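You operate a simulated robot arm through the tools that you are given. There is no shell and no other tool.

Carry out the task below with a simulated two-armed robot. There is one attempt and no reset: what you move stays moved.

JOB
The motor plugs are crossed: put purple in TILT and cream in ROLL, then jog TILT to -1.
Fine: switch the motors off while you move plugs and on again after; SPARE may hold one meanwhile and ends empty; axis knob on TILT.

Only the result counts: the job must be done as asked and must still hold three seconds after the hand-in. Knocking over, shifting, dropping, spilling or breaking anything else fails it.

ROBOT AND FRAMES
Two 7-joint arms with fingered hands on one trunk that stands fixed in place. Base frame: the origin is at the foot of the trunk, x ahead of it, y to its left, z up. Units: m, degrees, N and s.
The left shoulder is at [0.06, 0.177, 0.925], the right one opposite. Each reaches about 1 m from its shoulder. Payload 4 kg a hand.
The tool frame of a hand sits at the grasp point between the pads (the TCP): z along the fingers, y along the line on which they close. The tips reach 0.037 m beyond it. The gripper opens to 0.124 m; its body begins 0.043 m behind the TCP. The gripper is a hand of 3 fingers: y runs from the thumb to the fingers, the wrist lies at [-0.015, -0.108, -0.202] in the tool frame, and closing takes about 1.5 s.
Orientation is that of the tool frame in the base frame, as [roll, pitch, yaw] about the fixed x, y, z axes, in that order (R = Rz(yaw) Ry(pitch) Rx(roll)). With the fingers straight down and the wrist toward the robot, the tool's x, y and z point along [0, 1, 0], [1, 0, 0] and [0, 0, -1] of the base frame.

CONTROLS
- The arms move only by the tool send_rows. It takes "left_series", "right_series" or both (then of equal length, played together; a hand with none holds still); each is a list of rows, each a list of 7 numbers: the shift along the base's x, y, z in m, then the turn, a rotation vector about the base's x, y, z in degrees, then the finger opening in m, from 0 to 0.124. In form: [[tx, ty, tz, wx, wy, wz, fingers], ...]. A call has 1 to 20 rows; each row shifts and turns the commanded pose from where the row before left it. Rows are played at 5 a second. More than 0.05 m and 8.6 degrees between two rows, or a gripper value outside its range, and nothing of the call is played. A pose out of reach is approached as far as the arm can. The call stops where the force on the tool passes 50 N (or 10 N more than at its start, if that is more) or the arm is blocked; 0.2 s more then pass. The fingers move at their own pace (about 0.072 m/s each) and stop on an object; they squeeze with about 29 N. The grip force told is the motor's: it shows also when the fingers shut on nothing. Time passes only in rows, and 0.2 s behind the last, so rows that do not move let the fingers close. It gives the time, the measured TCP pose, the force on the tool (base axes), the opening and the grip force at its end, in the units of the frame above (readings bear some noise), with the torque about the TCP (base axes, N m) and any sound that the robot's microphone picked up, and new pictures: "pictures" is both (left out), scene, wrist or none (wrist: the cameras of the hands that moved).
- Cameras (640 x 400 px; columns grow to the right, rows downward): "scene" is now at [0.0491, 0.0004, 1.5876]; the picture's right is [-0.13, -0.99, 0.00], its down [-0.68, 0.09, -0.73] and it looks along [0.72, -0.09, -0.68] (base axes); focal length 323 px, centre (320, 200). "left" rides on the left gripper at [-0.064, -0.076, -0.137] in its tool frame; the picture's right is [-0.84, -0.26, 0.48], its down [0.48, -0.76, 0.44] and it looks along [0.26, 0.60, 0.76] (tool axes); focal length 256 px, centre (320, 200). "right" rides on the right gripper at [0.064, -0.076, -0.137] in its tool frame; the picture's right is [-0.84, 0.26, -0.48], its down [-0.48, -0.76, 0.43] and it looks along [-0.26, 0.60, 0.76] (tool axes); focal length 256 px, centre (320, 200). There is no depth. A picture from a camera that has moved, and an enlarged one, comes with that camera's place and axes in the base frame and with its lens. The place of the scene camera against the robot may be out by one fixed shift of up to 0.025 m in any direction.
- slide_trunk(by): slides the trunk up (or, below 0, down) by that many m; the arms and the scene camera ride with it, the base frame stays. It gives what a move gives, with no picture.
- preshape(shape, hand): the hand has 3 fingers and takes this shape, open, in about a second: jaw (thumb against the fingers, like two jaws); tri (thumb and two fingers); tip (a fingertip pinch); poke (one finger out to press); point (the index stretched); flat (the hand flat); cup (the hand cupped); fist (a fist). The gripper value then closes the fingers along that shape, each until it touches; the sizes above hold for jaw. It gives what a move gives, with no picture.
- turn_head(pan, tilt): turns the head with the scene camera to pan (to the left, within 86 degrees either way) and tilt (down, from -29 to 69), counted from straight ahead of the robot. It gives what a move gives, and a new picture of the scene camera.
- zoom(camera, box): a new picture of the part [left, top, right, bottom] of that camera's present view, enlarged. No time passes.
- close_job(): hands the job in; it is judged then, once.

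Places have to be worked out from the pictures, the camera data and where the tool is seen. Open the grippers and draw the arms clear of the work before you hand the job in, unless the task says otherwise.

The tools are called after "Request:" as name(argument=value, ...) on one line, values as JSON. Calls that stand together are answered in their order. send_rows: Moves the arms, as the interface text tells. Its arguments: {"type":"object","properties":{"left_series":{"type":"array","items":{"type":"array","items":{"type":"number"}}},"right_series":{"type":"array","items":{"type":"array","items":{"type":"number"}}},"pictures":{"type":"string","enum":["both","scene","wrist","none"]}},"required":[]} The other tools are called the same way: slide_trunk (by) moves the trunk up or down; preshape (shape, hand) gives the hand a shape; turn_head (pan, tilt) turns the head that bears the scene camera; zoom (camera, box) takes an enlarged picture of a part of a camera's view; close_job () hands the job in.

At the start:

```text
time: 0.0
left_eef_pos: [0.6194, 0.2511, 1.1765]
left_tool_rot: [180.0, -0.1, 89.8]
left_wrist_force: [-0.1, 0.2, 0.0]
left_torque: [-0.01, 0.01, 0.03]
left_finger_gap: 0.1236
left_grasp_force: 0.1
left_shape: jaw
right_eef_pos: [0.5243, -0.2346, 1.1413]
right_tool_rot: [-179.9, 0.0, 90.0]
right_wrist_force: [-0.4, 0.4, -0.7]
right_torque: [0.0, -0.02, -0.03]
right_finger_gap: 0.1237
right_grasp_force: 0.1
right_shape: jaw
trunk travel left (down, up): [-0.45, 0.14]
head pan, tilt (commanded): [-7.4, 43.1]
```

scene: 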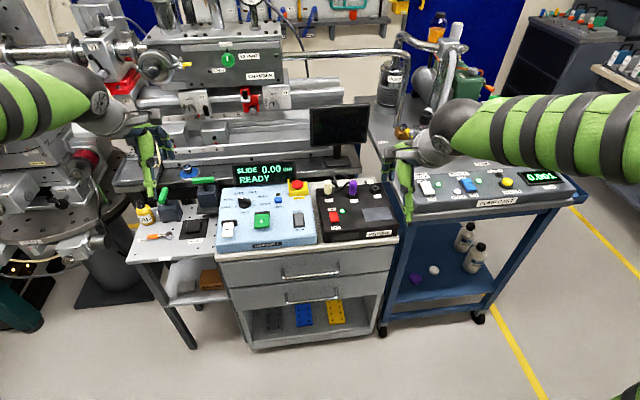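
right: 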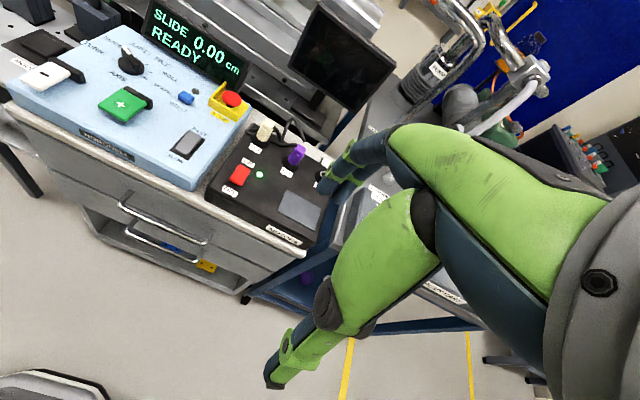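
left: 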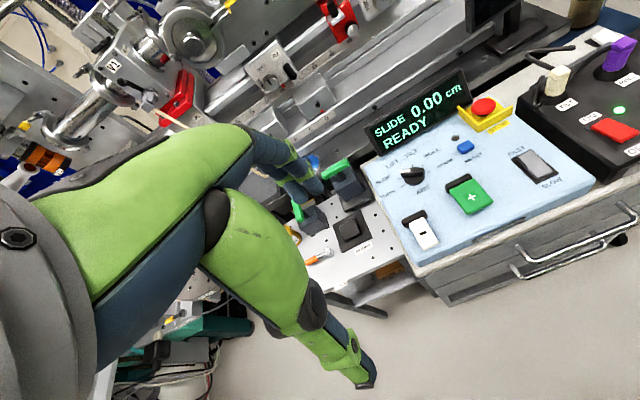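

I'll look closer at the panel and the plug box before moving anything.

Request:
zoom(camera="scene", box=[200, 150, 420, 290])

Request:
zoom(camera="right", box=[180, 90, 380, 260])

Request:
zoom(camera="right", box=[0, 0, 280, 190])

Request:
zoom(camera="left", box=[360, 0, 640, 270])

```text
2.86 times, centred on (310, 220) of scene
camera zoom: at [0.0491, 0.0004, 1.5876], right [-0.13, -0.99, 0.0], down [-0.68, 0.09, -0.73], along [0.72, -0.09, -0.68], focal length 923 px, centre (349, 143)
```

zoom: 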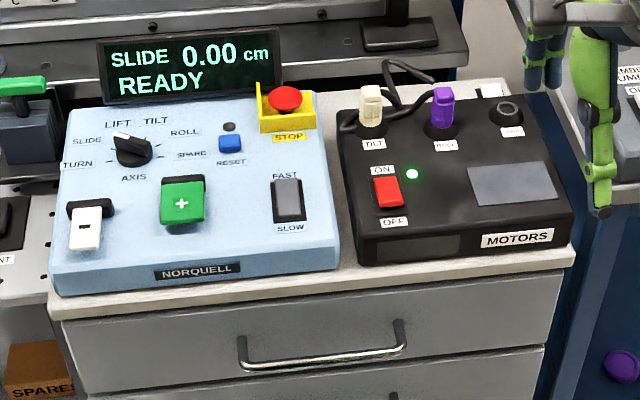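

```text
2.35 times, centred on (280, 175) of right
camera zoom: at [0.4477, -0.1721, 1.2772], right [0.26, -0.84, 0.48], down [-0.76, -0.48, -0.43], along [0.6, -0.26, -0.76], focal length 602 px, centre (414, 259)
```

zoom: 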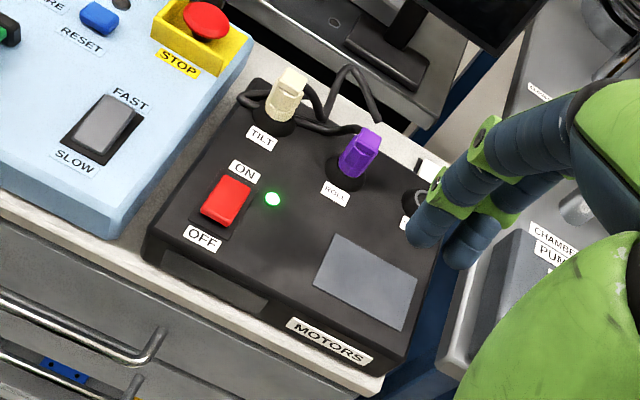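

```text
2.11 times, centred on (140, 95) of right
camera zoom: at [0.4477, -0.1721, 1.2772], right [0.26, -0.84, 0.48], down [-0.76, -0.48, -0.43], along [0.6, -0.26, -0.76], focal length 539 px, centre (699, 421)
```

zoom: 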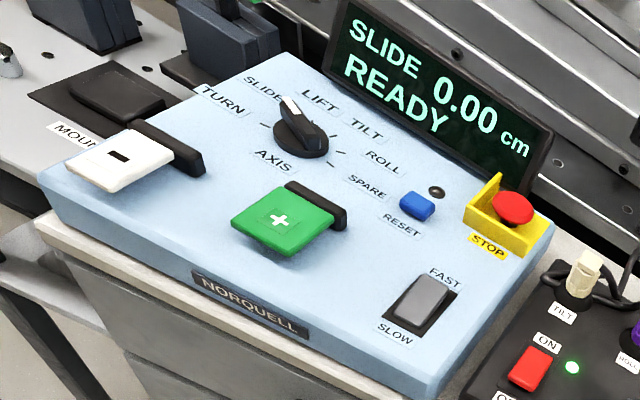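

```text
1.48 times, centred on (500, 135) of left
camera zoom: at [0.5445, 0.1867, 1.3144], right [-0.26, -0.84, -0.48], down [-0.76, 0.48, -0.44], along [0.6, 0.25, -0.76], focal length 379 px, centre (53, 296)
```

zoom: 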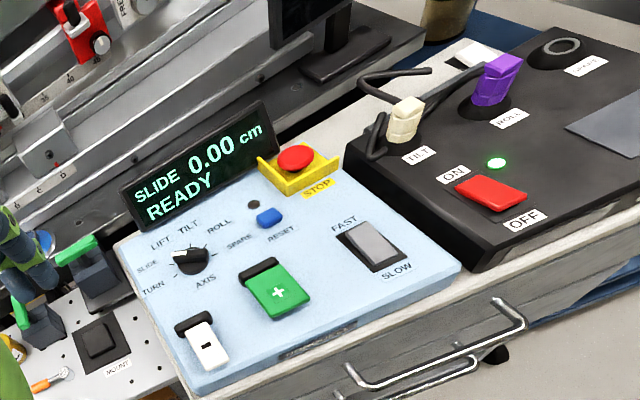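

From the two wrist views I place the cream plug top near (0.858, -0.141, 0.897), purple near (0.842, -0.227, 0.897), and the motor switch near (0.745, -0.148, 0.844). I'll bring the right hand nearer, staying well above everything, for a close look.

Request:
send_rows(right_series=[[0.03, 0.005, -0.02, 0, 0, 0, 0.124], [0.03, 0.005, -0.02, 0, 0, 0, 0.124], [0.03, 0.005, -0.02, 0, 0, 0, 0.124], [0.03, 0.005, -0.02, 0, 0, 0, 0.124], [0.03, 0.005, -0.02, 0, 0, 0, 0.124], [0.03, 0.005, -0.02, 0, 0, 0, 0.124]], pictures="both")

```text
time: 1.4
left_eef_pos: [0.6196, 0.2496, 1.1767]
left_tool_rot: [180.0, 0.1, 89.8]
left_wrist_force: [0.4, 0.4, 0.6]
left_torque: [0.03, 0.01, -0.01]
left_finger_gap: 0.1236
left_grasp_force: 0.0
left_shape: jaw
right_eef_pos: [0.7063, -0.2071, 1.0232]
right_tool_rot: [-180.0, -0.1, 90.0]
right_wrist_force: [-0.2, -0.4, 0.1]
right_torque: [-0.05, 0.0, -0.02]
right_finger_gap: 0.124
right_grasp_force: 0.0
right_shape: jaw
trunk travel left (down, up): [-0.45, 0.14]
head pan, tilt (commanded): [-7.4, 43.1]
camera scene: at [0.05, 0.0006, 1.5875], right [-0.13, -0.99, 0.0], down [-0.68, 0.09, -0.73], along [0.72, -0.09, -0.68], focal length 323 px, centre (320, 200)
camera right: at [0.6297, -0.1434, 1.1592], right [0.26, -0.84, 0.48], down [-0.76, -0.48, -0.43], along [0.6, -0.26, -0.76], focal length 256 px, centre (320, 200)
```

scene: 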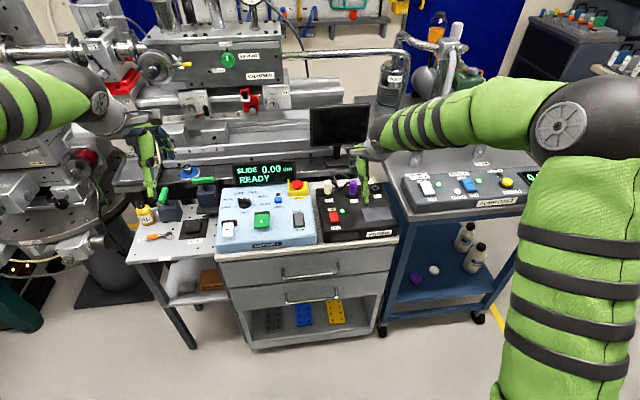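
right: 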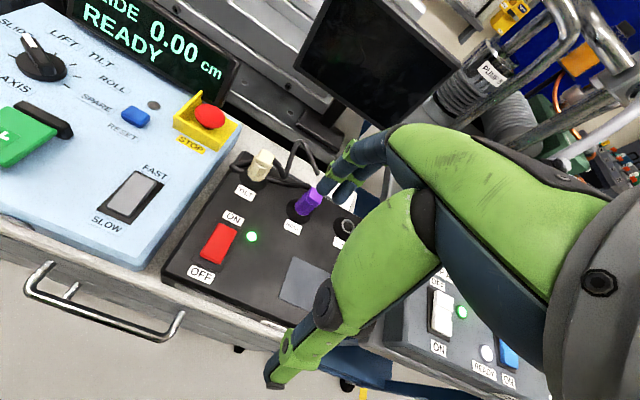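

The hand is clear above the box. I'll enlarge the plug area to read cable routing, plug shape and the state of the switch.

Request:
zoom(camera="right", box=[180, 130, 370, 300])

Request:
zoom(camera="right", box=[225, 130, 365, 250])

Request:
zoom(camera="scene", box=[310, 165, 410, 250])

Request:
zoom(camera="left", box=[500, 0, 640, 160])

```text
2.35 times, centred on (275, 215) of right
camera zoom: at [0.6297, -0.1434, 1.1592], right [0.26, -0.84, 0.48], down [-0.76, -0.48, -0.43], along [0.6, -0.26, -0.76], focal length 602 px, centre (426, 165)
```

zoom: 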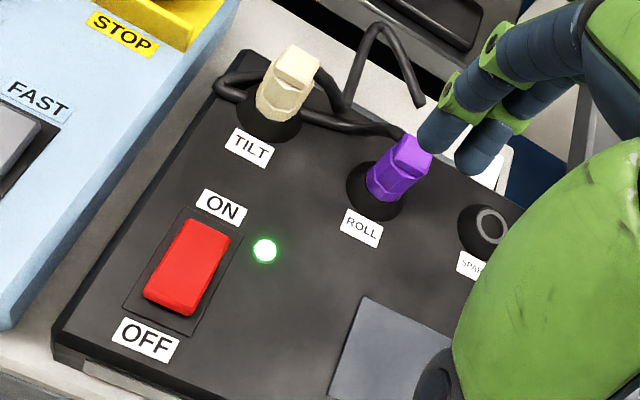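

```text
3.33 times, centred on (295, 190) of right
camera zoom: at [0.6297, -0.1434, 1.1592], right [0.26, -0.84, 0.48], down [-0.76, -0.48, -0.43], along [0.6, -0.26, -0.76], focal length 853 px, centre (403, 233)
```

zoom: 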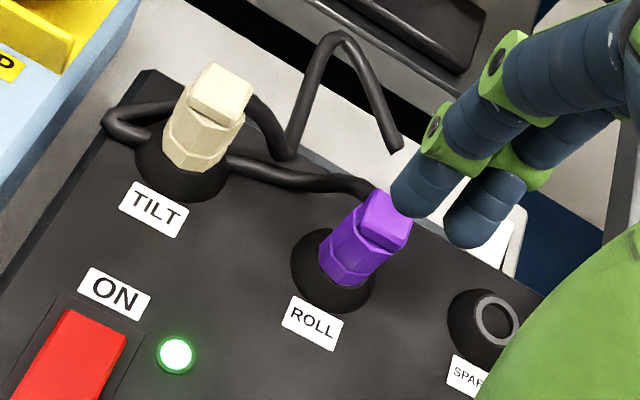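

```text
4.71 times, centred on (360, 208) of scene
camera zoom: at [0.05, 0.0006, 1.5875], right [-0.13, -0.99, 0.0], down [-0.68, 0.09, -0.73], along [0.72, -0.09, -0.68], focal length 1520 px, centre (132, 165)
```

zoom: 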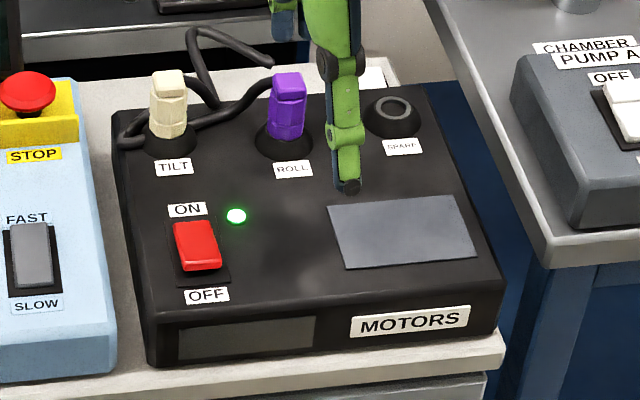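

```text
2.50 times, centred on (570, 80) of left
camera zoom: at [0.5454, 0.1867, 1.314], right [-0.26, -0.84, -0.48], down [-0.76, 0.48, -0.43], along [0.6, 0.25, -0.76], focal length 640 px, centre (-305, 500)
```

zoom: 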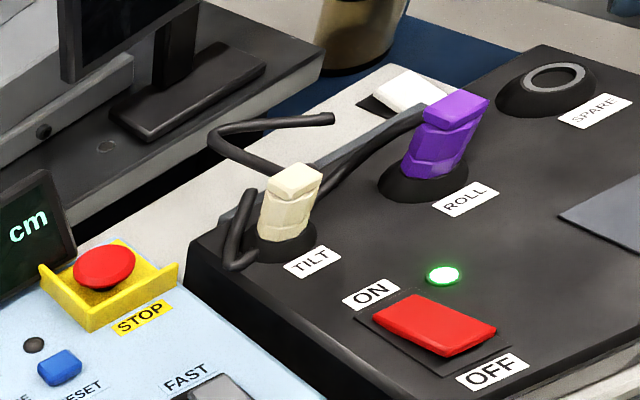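

The motor switch is ON (far end pressed, LED lit) and its OFF end is near (0.727, -0.147, 0.846). I'll put the right hand into the poke shape while it is still high and see where the finger ends up.

Request:
preshape(hand="right", shape="poke")

Request:
send_rows(right_series=[[0, 0, 0, 0, 0, 0, 0.0]], pictures="both")

Request:
zoom(camera="scene", box=[300, 110, 460, 250])

```text
time: 2.3
left_eef_pos: [0.6212, 0.251, 1.1778]
left_tool_rot: [-180.0, 0.0, 90.0]
left_wrist_force: [0.1, 0.4, -0.2]
left_torque: [0.0, 0.0, 0.0]
left_finger_gap: 0.1236
left_grasp_force: 0.1
left_shape: jaw
right_eef_pos: [0.7045, -0.2075, 1.0238]
right_tool_rot: [-179.9, 0.0, 90.0]
right_wrist_force: [0.5, 0.3, 0.2]
right_torque: [-0.01, -0.03, 0.0]
right_finger_gap: 0.0
right_grasp_force: 0.2
right_shape: poke
trunk travel left (down, up): [-0.45, 0.14]
head pan, tilt (commanded): [-7.4, 43.1]
```

```text
time: 2.7
left_eef_pos: [0.6202, 0.2513, 1.1776]
left_tool_rot: [-180.0, 0.0, 89.9]
left_wrist_force: [-0.6, -0.2, 0.9]
left_torque: [-0.02, 0.02, 0.0]
left_finger_gap: 0.1235
left_grasp_force: 0.0
left_shape: jaw
right_eef_pos: [0.7047, -0.2076, 1.023]
right_tool_rot: [180.0, 0.0, 90.0]
right_wrist_force: [0.4, -0.2, 0.3]
right_torque: [0.04, -0.01, -0.03]
right_finger_gap: 0.0
right_grasp_force: 0.1
right_shape: poke
trunk travel left (down, up): [-0.45, 0.14]
head pan, tilt (commanded): [-7.4, 43.1]
camera scene: at [0.0492, 0.0004, 1.5876], right [-0.13, -0.99, 0.0], down [-0.68, 0.09, -0.73], along [0.72, -0.09, -0.68], focal length 323 px, centre (320, 200)
camera right: at [0.6288, -0.1437, 1.1596], right [0.26, -0.84, 0.48], down [-0.76, -0.48, -0.43], along [0.6, -0.26, -0.76], focal length 256 px, centre (320, 200)
```

scene: 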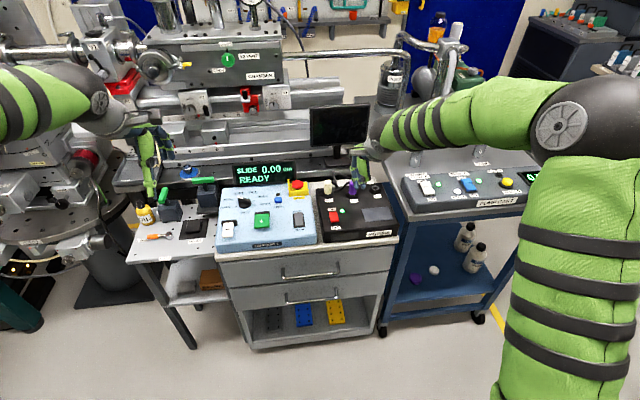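
right: 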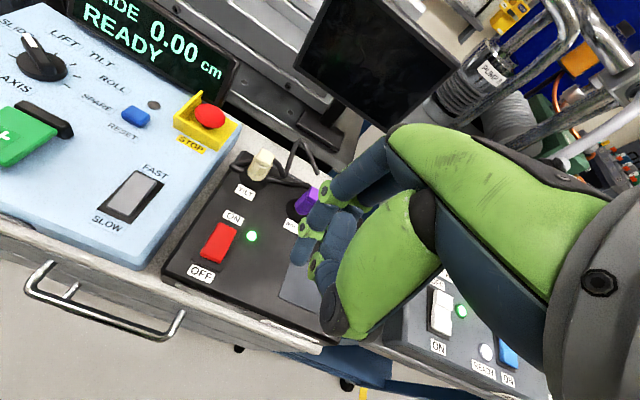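

```text
2.86 times, centred on (380, 180) of scene
camera zoom: at [0.0492, 0.0004, 1.5876], right [-0.13, -0.99, 0.0], down [-0.68, 0.09, -0.73], along [0.72, -0.09, -0.68], focal length 923 px, centre (149, 257)
```

zoom: 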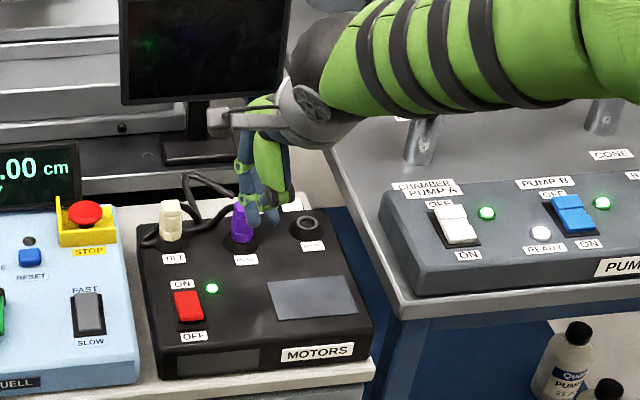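

Poke has folded the other fingers; I'll enlarge the view to find which tip leads.

Request:
zoom(camera="right", box=[260, 140, 460, 350])

Request:
zoom(camera="scene", box=[330, 130, 400, 200])

```text
1.90 times, centred on (360, 245) of right
camera zoom: at [0.6288, -0.1437, 1.1596], right [0.26, -0.84, 0.48], down [-0.76, -0.48, -0.43], along [0.6, -0.26, -0.76], focal length 488 px, centre (244, 114)
```

zoom: 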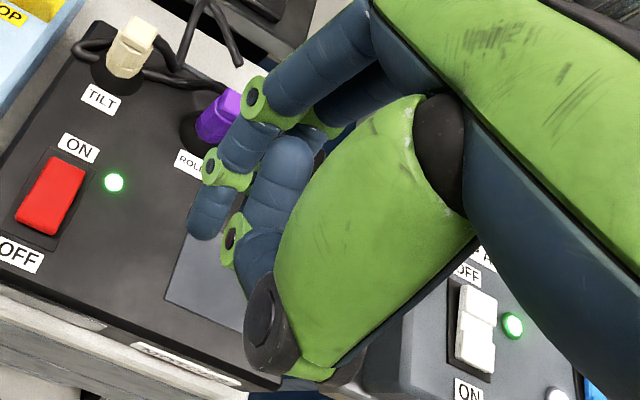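

```text
5.71 times, centred on (365, 165) of scene
camera zoom: at [0.0492, 0.0004, 1.5876], right [-0.13, -0.99, 0.0], down [-0.68, 0.09, -0.73], along [0.72, -0.09, -0.68], focal length 1846 px, centre (63, 400)
```

zoom: 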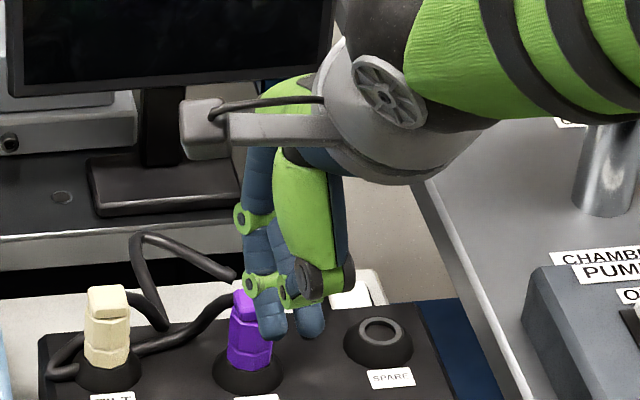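

The index tip seems lowest, but a second finger looks nearly as long. I'll try the open value in this shape to see whether the pointing finger extends.

Request:
send_rows(right_series=[[0, 0, 0, 0, 0, 0, 0.124], [0, 0, 0, 0, 0, 0, 0.124], [0, 0, 0, 0, 0, 0, 0.124]], pictures="wrist")

Request:
zoom(camera="right", box=[260, 140, 460, 350])

Request:
zoom(camera="scene", box=[330, 130, 400, 200])

```text
time: 3.5
left_eef_pos: [0.6204, 0.2507, 1.1781]
left_tool_rot: [179.9, -0.1, 89.9]
left_wrist_force: [0.7, 0.7, -0.3]
left_torque: [-0.02, -0.02, -0.01]
left_finger_gap: 0.1234
left_grasp_force: 0.2
left_shape: jaw
right_eef_pos: [0.705, -0.2072, 1.0237]
right_tool_rot: [180.0, 0.1, 90.0]
right_wrist_force: [0.2, 0.2, -0.3]
right_torque: [0.0, 0.0, -0.02]
right_finger_gap: 0.0
right_grasp_force: 0.1
right_shape: poke
trunk travel left (down, up): [-0.45, 0.14]
head pan, tilt (commanded): [-7.4, 43.1]
camera right: at [0.6288, -0.1437, 1.1596], right [0.26, -0.84, 0.48], down [-0.76, -0.48, -0.43], along [0.6, -0.26, -0.76], focal length 256 px, centre (320, 200)
```

right: 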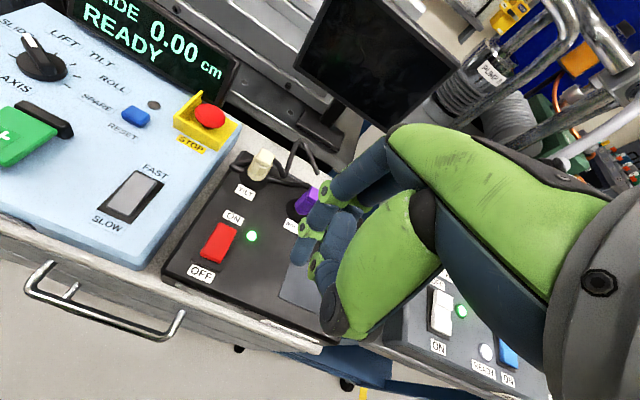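

```text
1.90 times, centred on (360, 245) of right
camera zoom: at [0.6288, -0.1437, 1.1596], right [0.26, -0.84, 0.48], down [-0.76, -0.48, -0.43], along [0.6, -0.26, -0.76], focal length 488 px, centre (244, 114)
```

zoom: 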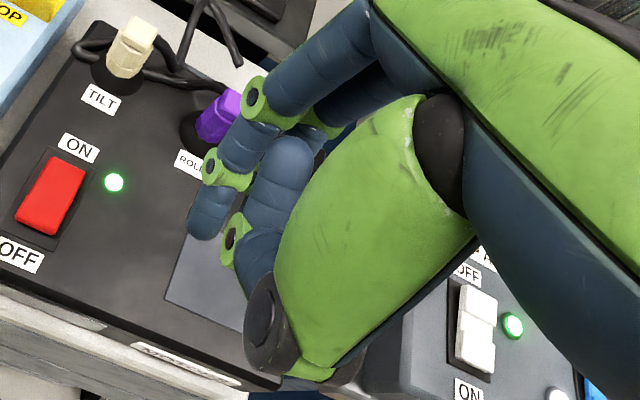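

```text
5.71 times, centred on (365, 165) of scene
camera zoom: at [0.0492, 0.0004, 1.5876], right [-0.13, -0.99, 0.0], down [-0.68, 0.09, -0.73], along [0.72, -0.09, -0.68], focal length 1846 px, centre (63, 400)
```

zoom: 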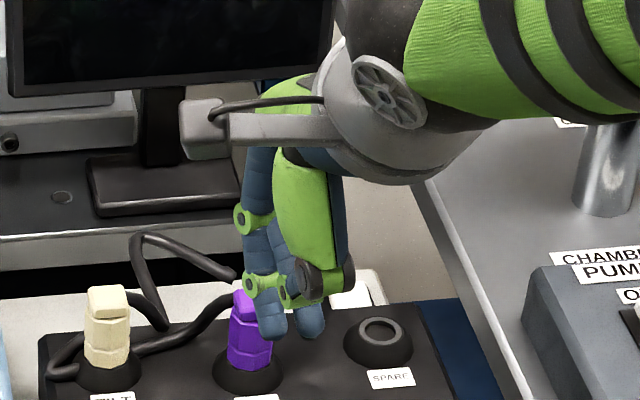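

Allowing for the scene camera's offset, the poke fingertip sits right at the TCP axis, 0.037 m beyond it. I'll move it above the OFF end of the motor switch.

Request:
send_rows(right_series=[[0.008, 0.02, -0.02, 0, 0, 0, 0], [0.008, 0.02, -0.03, 0, 0, 0, 0], [0.008, 0.02, -0.03, 0, 0, 0, 0], [0, 0, 0, 0, 0, 0, 0]], pictures="both")

Request:
zoom(camera="right", box=[160, 150, 380, 330])

Request:
zoom(camera="scene", box=[300, 160, 400, 250])

Request:
zoom(camera="left", box=[500, 0, 640, 160])

```text
time: 4.5
left_eef_pos: [0.6195, 0.2499, 1.1774]
left_tool_rot: [180.0, 0.0, 89.9]
left_wrist_force: [-0.1, -0.7, 0.3]
left_torque: [0.05, 0.0, -0.01]
left_finger_gap: 0.1234
left_grasp_force: 0.1
left_shape: jaw
right_eef_pos: [0.7249, -0.1465, 0.9433]
right_tool_rot: [179.9, 0.1, 90.0]
right_wrist_force: [0.2, 0.6, -0.2]
right_torque: [-0.02, 0.03, 0.0]
right_finger_gap: 0.0
right_grasp_force: 0.0
right_shape: poke
trunk travel left (down, up): [-0.45, 0.14]
head pan, tilt (commanded): [-7.4, 43.1]
camera scene: at [0.049, 0.0002, 1.5876], right [-0.13, -0.99, 0.0], down [-0.68, 0.09, -0.73], along [0.72, -0.09, -0.68], focal length 323 px, centre (320, 200)
camera right: at [0.649, -0.0828, 1.0794], right [0.26, -0.84, 0.48], down [-0.76, -0.48, -0.43], along [0.6, -0.26, -0.76], focal length 256 px, centre (320, 200)
```

scene: 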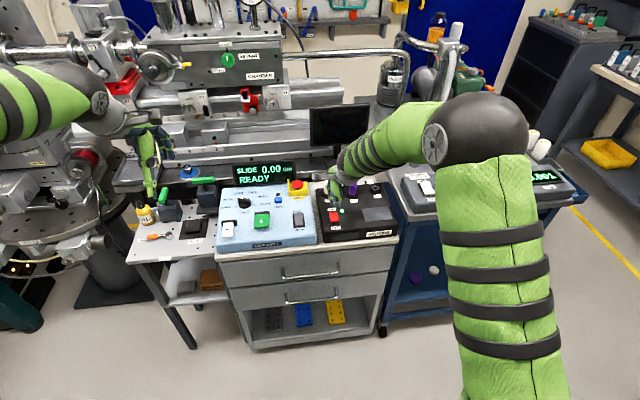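
right: 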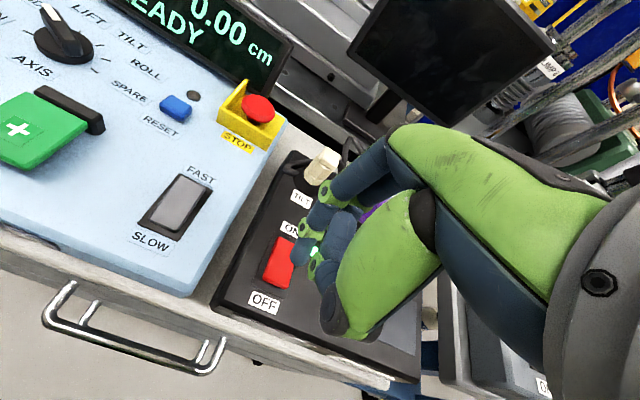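

```text
2.22 times, centred on (270, 240) of right
camera zoom: at [0.649, -0.0828, 1.0794], right [0.26, -0.84, 0.48], down [-0.76, -0.48, -0.43], along [0.6, -0.26, -0.76], focal length 569 px, centre (431, 111)
```

zoom: 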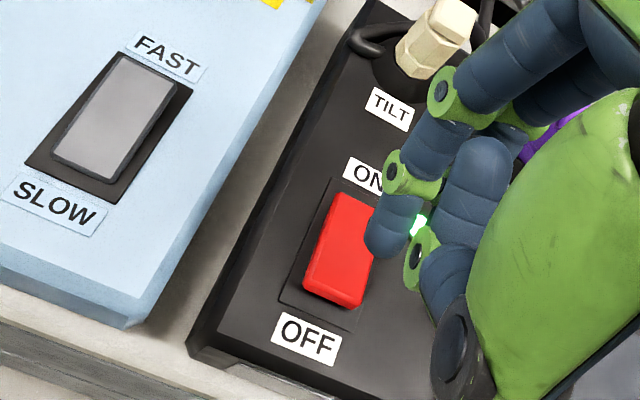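

```text
4.44 times, centred on (350, 205) of scene
camera zoom: at [0.049, 0.0002, 1.5876], right [-0.13, -0.99, 0.0], down [-0.68, 0.09, -0.73], along [0.72, -0.09, -0.68], focal length 1436 px, centre (187, 178)
```

zoom: 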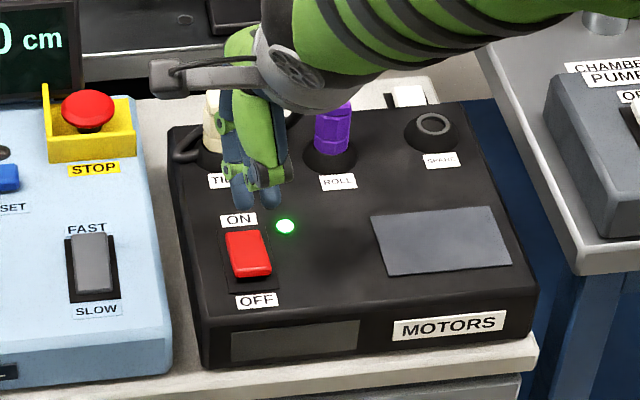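

```text
2.50 times, centred on (570, 80) of left
camera zoom: at [0.5444, 0.1864, 1.3145], right [-0.26, -0.84, -0.48], down [-0.76, 0.48, -0.44], along [0.6, 0.25, -0.76], focal length 640 px, centre (-305, 500)
```

zoom: 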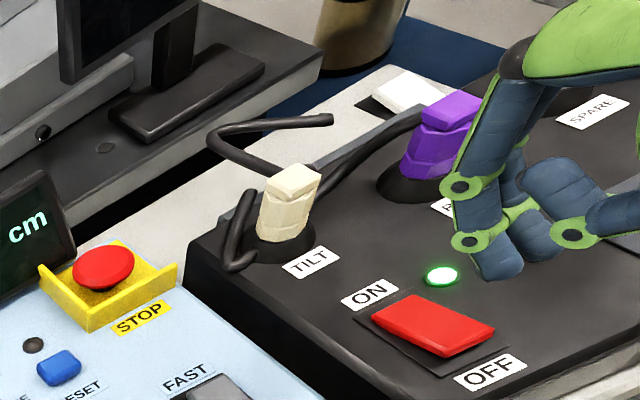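

Triangulating from both wrists puts the fingertip at about (0.726, -0.143, 0.905). I'll shift it slightly forward over the OFF half and lower in small steps until the rocker clicks.

Request:
send_rows(right_series=[[0.006, 0, -0.02, 0, 0, 0, 0], [0, 0, -0.02, 0, 0, 0, 0], [0, 0, -0.012, 0, 0, 0, 0], [0, 0, -0.004, 0, 0, 0, 0], [0, 0, -0.004, 0, 0, 0, 0], [0, 0, -0.003, 0, 0, 0, 0]], pictures="both")

Request:
zoom(camera="left", box=[500, 0, 640, 160])

```text
time: 5.9
left_eef_pos: [0.619, 0.2509, 1.1774]
left_tool_rot: [-179.9, 0.1, 89.9]
left_wrist_force: [-0.1, 1.0, 0.7]
left_torque: [-0.01, 0.0, 0.02]
left_finger_gap: 0.1236
left_grasp_force: 0.0
left_shape: jaw
right_eef_pos: [0.7339, -0.1458, 0.8806]
right_tool_rot: [179.9, -0.1, 90.0]
right_wrist_force: [0.8, 0.2, 10.5]
right_torque: [0.04, -0.01, -0.01]
right_finger_gap: 0.0
right_grasp_force: 0.0
right_shape: poke
trunk travel left (down, up): [-0.45, 0.14]
head pan, tilt (commanded): [-7.4, 43.1]
camera scene: at [0.0483, 0.0005, 1.5878], right [-0.13, -0.99, 0.0], down [-0.68, 0.09, -0.73], along [0.72, -0.09, -0.68], focal length 323 px, centre (320, 200)
camera right: at [0.6574, -0.0817, 1.0167], right [0.25, -0.84, 0.48], down [-0.76, -0.48, -0.44], along [0.6, -0.25, -0.76], focal length 256 px, centre (320, 200)
```

scene: 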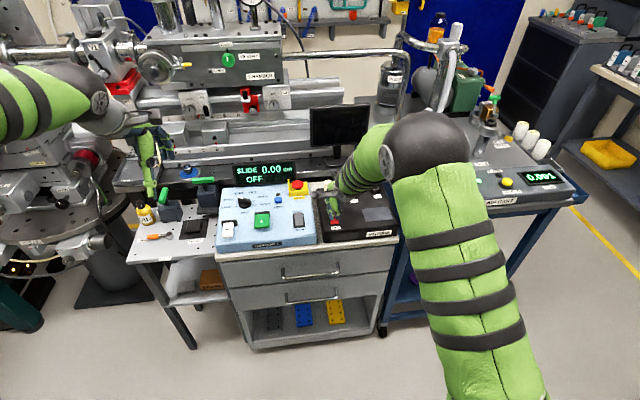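
right: 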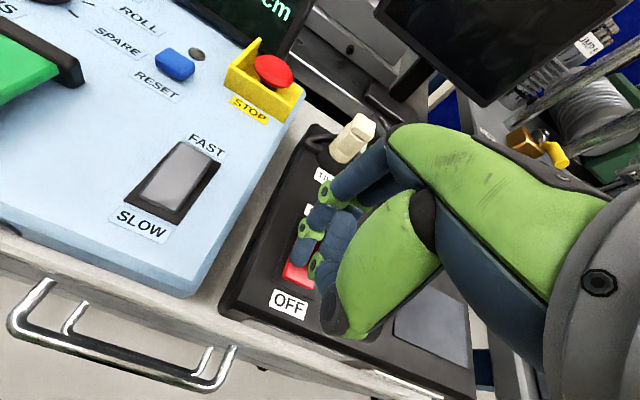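

```text
2.50 times, centred on (570, 80) of left
camera zoom: at [0.5438, 0.1868, 1.315], right [-0.26, -0.84, -0.48], down [-0.76, 0.48, -0.44], along [0.6, 0.25, -0.76], focal length 640 px, centre (-305, 500)
```

zoom: 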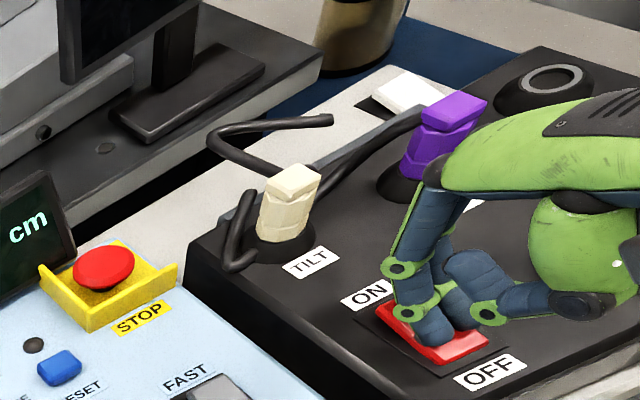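

The display now reads OFF, so the motors are off. I'll lift the hand clear and reshape it to the jaw.

Request:
send_rows(right_series=[[0, 0, 0.03, 0, 0, 0, 0], [0, 0, 0.04, 0, 0, 0, 0], [0, 0, 0.04, 0, 0, 0, 0], [0, 0, 0.03, 0, 0, 0, 0]], pictures="none")

Request:
preshape(hand="right", shape="jaw")

Request:
send_rows(right_series=[[0.02, 0, 0, 0, 0, 0, 0.06], [0.02, 0, 0, 0, 0, 0, 0.06], [0.02, 0, 0, 0, 0, 0, 0.06], [0, 0, 0, 0, 0, 0, 0.06], [0, 0, 0, 0, 0, 0, 0.06]], pictures="both")

Request:
zoom(camera="right", box=[160, 110, 400, 320])

Request:
zoom(camera="left", box=[460, 0, 640, 160])

Request:
zoom(camera="scene", box=[230, 150, 400, 260])

```text
time: 6.9
left_eef_pos: [0.6192, 0.2507, 1.1771]
left_tool_rot: [-179.9, 0.0, 89.9]
left_wrist_force: [0.4, 0.4, -0.1]
left_torque: [0.01, -0.02, -0.01]
left_finger_gap: 0.1237
left_grasp_force: 0.0
left_shape: jaw
right_eef_pos: [0.7342, -0.1467, 1.0188]
right_tool_rot: [-180.0, 0.0, 90.0]
right_wrist_force: [0.5, -0.7, 0.0]
right_torque: [-0.05, -0.01, -0.02]
right_finger_gap: 0.0002
right_grasp_force: 0.1
right_shape: poke
trunk travel left (down, up): [-0.45, 0.14]
head pan, tilt (commanded): [-7.4, 43.1]
```

```text
time: 7.8
left_eef_pos: [0.6196, 0.2504, 1.1772]
left_tool_rot: [-180.0, 0.1, 89.9]
left_wrist_force: [-1.4, 0.5, 0.5]
left_torque: [0.03, 0.01, 0.0]
left_finger_gap: 0.1238
left_grasp_force: 0.1
left_shape: jaw
right_eef_pos: [0.7343, -0.1485, 1.0194]
right_tool_rot: [180.0, 0.0, 90.1]
right_wrist_force: [0.3, 0.1, -0.2]
right_torque: [-0.01, -0.01, -0.03]
right_finger_gap: 0.1237
right_grasp_force: 0.0
right_shape: jaw
trunk travel left (down, up): [-0.45, 0.14]
head pan, tilt (commanded): [-7.4, 43.1]
```

```text
time: 9.0
left_eef_pos: [0.6198, 0.2513, 1.1771]
left_tool_rot: [179.9, 0.1, 89.9]
left_wrist_force: [-0.7, -0.7, -0.5]
left_torque: [0.0, 0.0, 0.01]
left_finger_gap: 0.1234
left_grasp_force: 0.1
left_shape: jaw
right_eef_pos: [0.7956, -0.1464, 1.019]
right_tool_rot: [-180.0, 0.0, 90.1]
right_wrist_force: [-1.0, -0.7, -0.4]
right_torque: [0.03, 0.0, -0.02]
right_finger_gap: 0.0602
right_grasp_force: 0.1
right_shape: jaw
trunk travel left (down, up): [-0.45, 0.14]
head pan, tilt (commanded): [-7.4, 43.1]
camera scene: at [0.0492, 0.0004, 1.5876], right [-0.13, -0.99, 0.0], down [-0.68, 0.09, -0.73], along [0.72, -0.09, -0.68], focal length 323 px, centre (320, 200)
camera right: at [0.7195, -0.0826, 1.1545], right [0.26, -0.84, 0.48], down [-0.76, -0.48, -0.43], along [0.6, -0.26, -0.76], focal length 256 px, centre (320, 200)
```

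scene: 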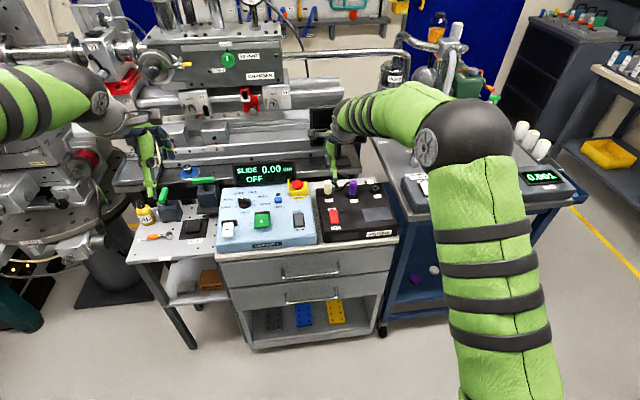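
right: 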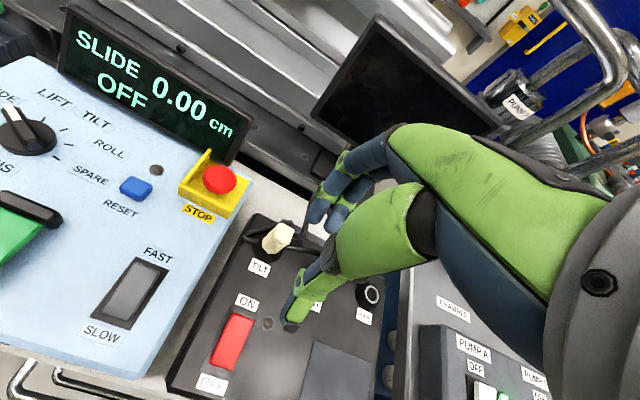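

```text
1.90 times, centred on (280, 215) of right
camera zoom: at [0.7195, -0.0826, 1.1545], right [0.26, -0.84, 0.48], down [-0.76, -0.48, -0.43], along [0.6, -0.26, -0.76], focal length 488 px, centre (396, 171)
```

zoom: 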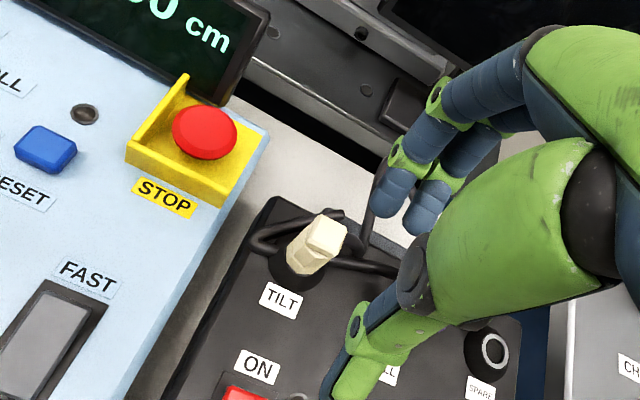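

```text
2.50 times, centred on (550, 80) of left
camera zoom: at [0.5446, 0.1867, 1.3144], right [-0.26, -0.84, -0.48], down [-0.76, 0.48, -0.44], along [0.6, 0.25, -0.76], focal length 640 px, centre (-255, 500)
```

zoom: 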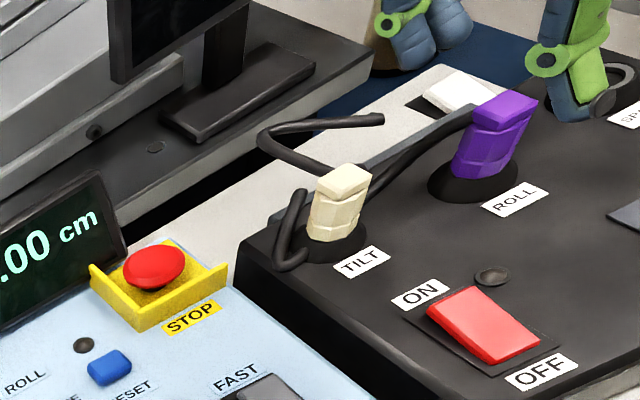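

```text
3.64 times, centred on (315, 205) of scene
camera zoom: at [0.0492, 0.0004, 1.5876], right [-0.13, -0.99, 0.0], down [-0.68, 0.09, -0.73], along [0.72, -0.09, -0.68], focal length 1175 px, centre (338, 182)
```

zoom: 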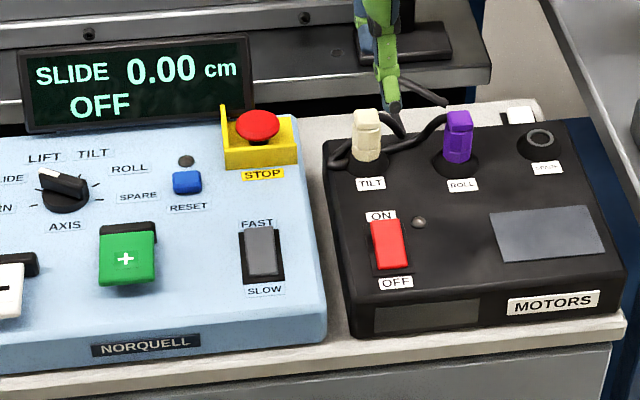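

The LED is out. Cables leave the plugs at the back, so I may prefer gripping sideways; I'll turn the right hand about the vertical, high above the box, to see the plugs and cables from the right.

Request:
send_rows(right_series=[[0.004, -0.016, 0, 0, 0, 8.18, 0.06], [0.004, -0.016, 0, 0, 0, 8.18, 0.06], [0.004, -0.016, 0, 0, 0, 8.18, 0.06], [0.004, -0.016, 0, 0, 0, 8.18, 0.06], [0.004, -0.016, 0, 0, 0, 8.18, 0.06], [0.004, -0.016, 0, 0, 0, 8.18, 0.06], [0.004, -0.016, 0, 0, 0, 8.18, 0.06], [0.004, -0.016, 0, 0, 0, 8.18, 0.06], [0.004, -0.016, 0, 0, 0, 8.18, 0.06], [0.004, -0.016, 0, 0, 0, 8.18, 0.06], [0.004, -0.016, 0, 0, 0, 8.18, 0.06], [0, 0, 0, 0, 0, 0, 0.06]], pictures="both")

Request:
zoom(camera="right", box=[120, 60, 440, 300])

```text
time: 11.6
left_eef_pos: [0.618, 0.2499, 1.1779]
left_tool_rot: [-180.0, 0.1, 90.0]
left_wrist_force: [0.7, -1.0, -0.2]
left_torque: [0.01, -0.02, 0.01]
left_finger_gap: 0.1238
left_grasp_force: 0.0
left_shape: jaw
right_eef_pos: [0.7718, -0.3238, 1.0102]
right_tool_rot: [-180.0, 0.1, -179.9]
right_wrist_force: [0.4, 0.8, -0.2]
right_torque: [0.02, -0.01, 0.04]
right_finger_gap: 0.06
right_grasp_force: 0.1
right_shape: jaw
right hand out of reach, approached as far as the arm can: row 9, 10, 11
trunk travel left (down, up): [-0.45, 0.14]
head pan, tilt (commanded): [-7.4, 43.1]
camera scene: at [0.0488, -0.0001, 1.5876], right [-0.13, -0.99, 0.0], down [-0.68, 0.09, -0.73], along [0.72, -0.09, -0.68], focal length 323 px, centre (320, 200)
camera right: at [0.7092, -0.3999, 1.1455], right [0.84, 0.26, 0.48], down [0.48, -0.76, -0.43], along [0.25, 0.6, -0.76], focal length 256 px, centre (320, 200)
```

scene: 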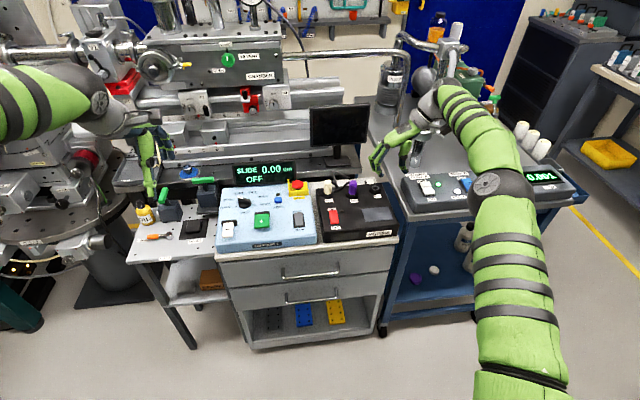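
right: 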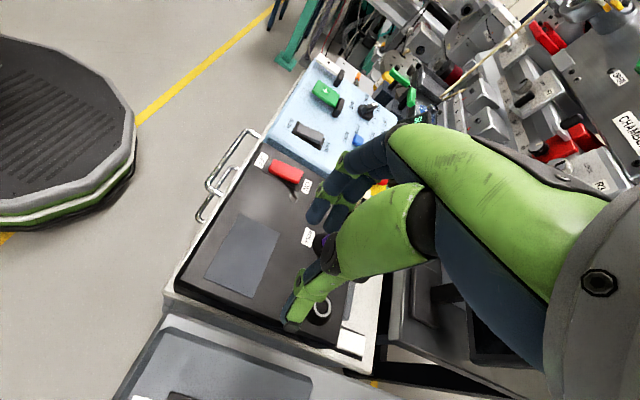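

```text
1.67 times, centred on (280, 180) of right
camera zoom: at [0.7092, -0.3999, 1.1455], right [0.84, 0.26, 0.48], down [0.48, -0.76, -0.43], along [0.25, 0.6, -0.76], focal length 427 px, centre (387, 233)
```

zoom: 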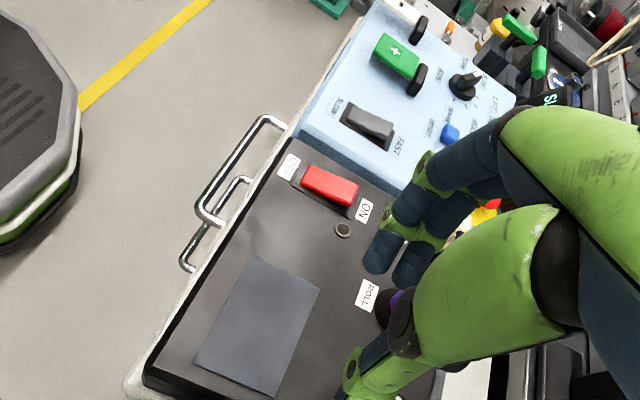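

That sideways pose is at the edge of reach, so I'll turn the right hand back. Meanwhile I bring the left hand in, yawed right, so its camera can watch the plug area from the left.

Request:
send_rows(left_series=[[0.008, -0.035, -0.018, 0, 0, -7, 0.124], [0.008, -0.035, -0.018, 0, 0, -7, 0.124], [0.008, -0.035, -0.018, 0, 0, -7, 0.124], [0.008, -0.035, -0.018, 0, 0, -7, 0.124], [0.008, -0.035, -0.018, 0, 0, -7, 0.124], [0, 0, 0, 0, 0, 0, 0.124], [0, 0, 0, 0, 0, 0, 0.124], [0, 0, 0, 0, 0, 0, 0.124], [0, 0, 0, 0, 0, 0, 0.124], [0, 0, 0, 0, 0, 0, 0.124], [0, 0, 0, 0, 0, 0, 0.124]], right_series=[[-0.002, 0, 0, 0, 0, -8.18, 0.06], [-0.002, 0, 0, 0, 0, -8.18, 0.06], [-0.002, 0, 0, 0, 0, -8.18, 0.06], [-0.002, 0, 0, 0, 0, -8.18, 0.06], [-0.002, 0, 0, 0, 0, -8.18, 0.06], [-0.002, 0, 0, 0, 0, -8.18, 0.06], [-0.002, 0, 0, 0, 0, -8.18, 0.06], [-0.002, 0, 0, 0, 0, -8.18, 0.06], [-0.002, 0, 0, 0, 0, -8.18, 0.06], [-0.002, 0, 0, 0, 0, -8.18, 0.06], [-0.002, 0, 0, 0, 0, -8.18, 0.06]], pictures="both")

Request:
zoom(camera="left", box=[300, 30, 460, 180])

```text
time: 14.0
left_eef_pos: [0.6578, 0.0763, 1.0847]
left_tool_rot: [-180.0, 0.1, 54.9]
left_wrist_force: [0.2, 0.0, -0.3]
left_torque: [-0.04, -0.04, 0.01]
left_finger_gap: 0.124
left_grasp_force: 0.1
left_shape: jaw
right_eef_pos: [0.75, -0.3224, 1.0083]
right_tool_rot: [-180.0, 0.1, 89.8]
right_wrist_force: [0.5, 0.3, -0.4]
right_torque: [0.0, 0.01, -0.03]
right_finger_gap: 0.06
right_grasp_force: 0.0
right_shape: jaw
trunk travel left (down, up): [-0.45, 0.14]
head pan, tilt (commanded): [-7.4, 43.1]
camera scene: at [0.0492, 0.001, 1.5876], right [-0.13, -0.99, 0.0], down [-0.68, 0.09, -0.73], along [0.72, -0.09, -0.68], focal length 323 px, centre (320, 200)
camera right: at [0.6742, -0.2592, 1.1442], right [0.25, -0.84, 0.48], down [-0.76, -0.48, -0.44], along [0.6, -0.26, -0.76], focal length 256 px, centre (320, 200)
camera left: at [0.5603, 0.0661, 1.2227], right [-0.69, -0.54, -0.48], down [-0.34, 0.83, -0.44], along [0.64, -0.13, -0.76], focal length 256 px, centre (320, 200)
```

scene: 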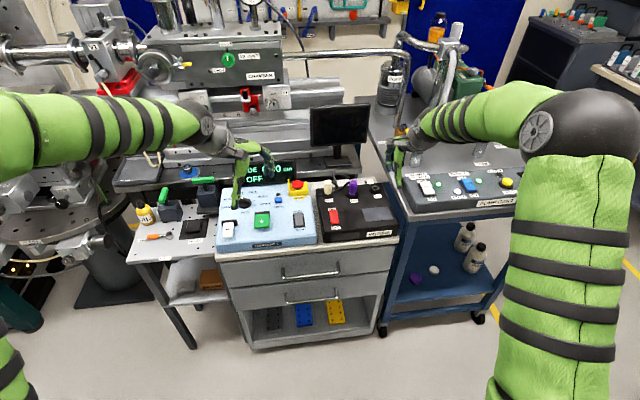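
right: 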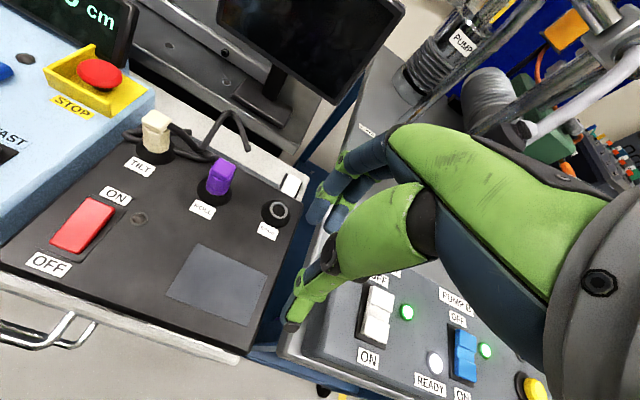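
left: 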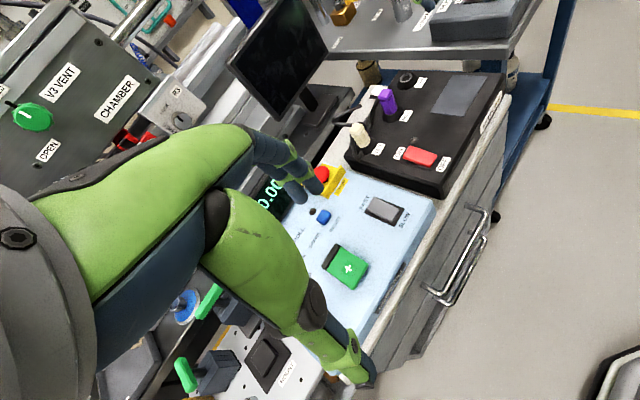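

```text
2.67 times, centred on (380, 105) of left
camera zoom: at [0.5603, 0.0661, 1.2227], right [-0.69, -0.54, -0.48], down [-0.34, 0.83, -0.44], along [0.64, -0.13, -0.76], focal length 683 px, centre (160, 453)
```

zoom: 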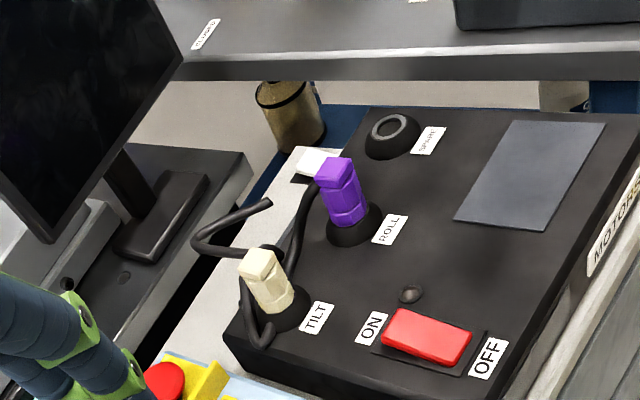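

Now both wrist cameras see the plugs from different sides. I'll enlarge both to understand cables and plug geometry.

Request:
zoom(camera="left", box=[340, 75, 420, 165])

Request:
zoom(camera="right", box=[110, 90, 310, 250])

Request:
zoom(camera="scene", box=[310, 165, 400, 225])

```text
4.44 times, centred on (380, 120) of left
camera zoom: at [0.5603, 0.0661, 1.2227], right [-0.69, -0.54, -0.48], down [-0.34, 0.83, -0.44], along [0.64, -0.13, -0.76], focal length 1138 px, centre (53, 556)
```

zoom: 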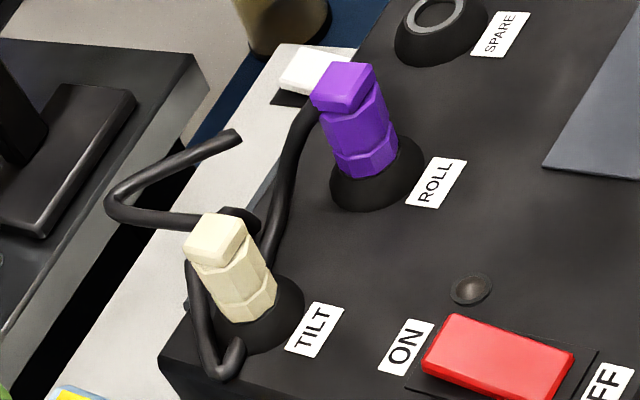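

```text
2.50 times, centred on (210, 170) of right
camera zoom: at [0.6742, -0.2592, 1.1442], right [0.25, -0.84, 0.48], down [-0.76, -0.48, -0.44], along [0.6, -0.26, -0.76], focal length 640 px, centre (595, 275)
```

zoom: 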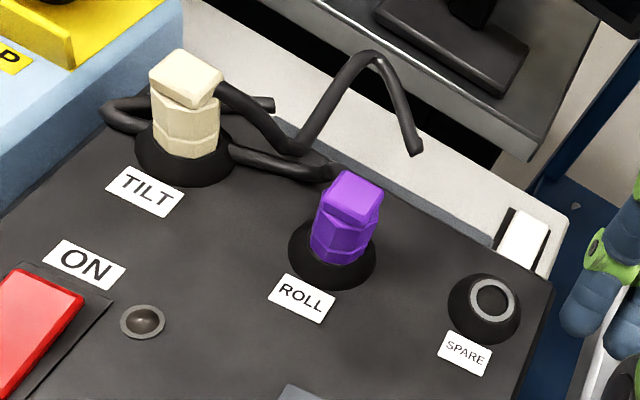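

```text
6.67 times, centred on (355, 195) of scene
camera zoom: at [0.0492, 0.001, 1.5876], right [-0.13, -0.99, 0.0], down [-0.68, 0.09, -0.73], along [0.72, -0.09, -0.68], focal length 2154 px, centre (87, 233)
```

zoom: 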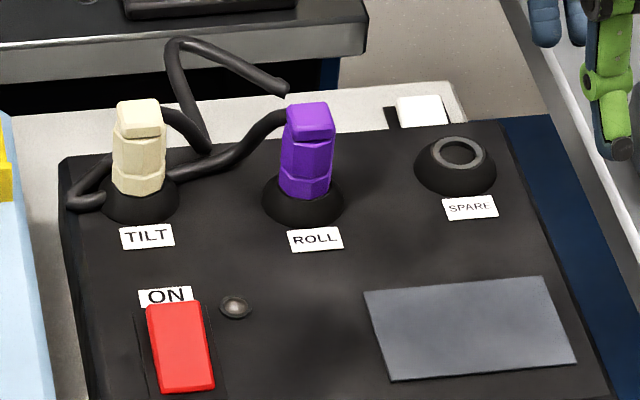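

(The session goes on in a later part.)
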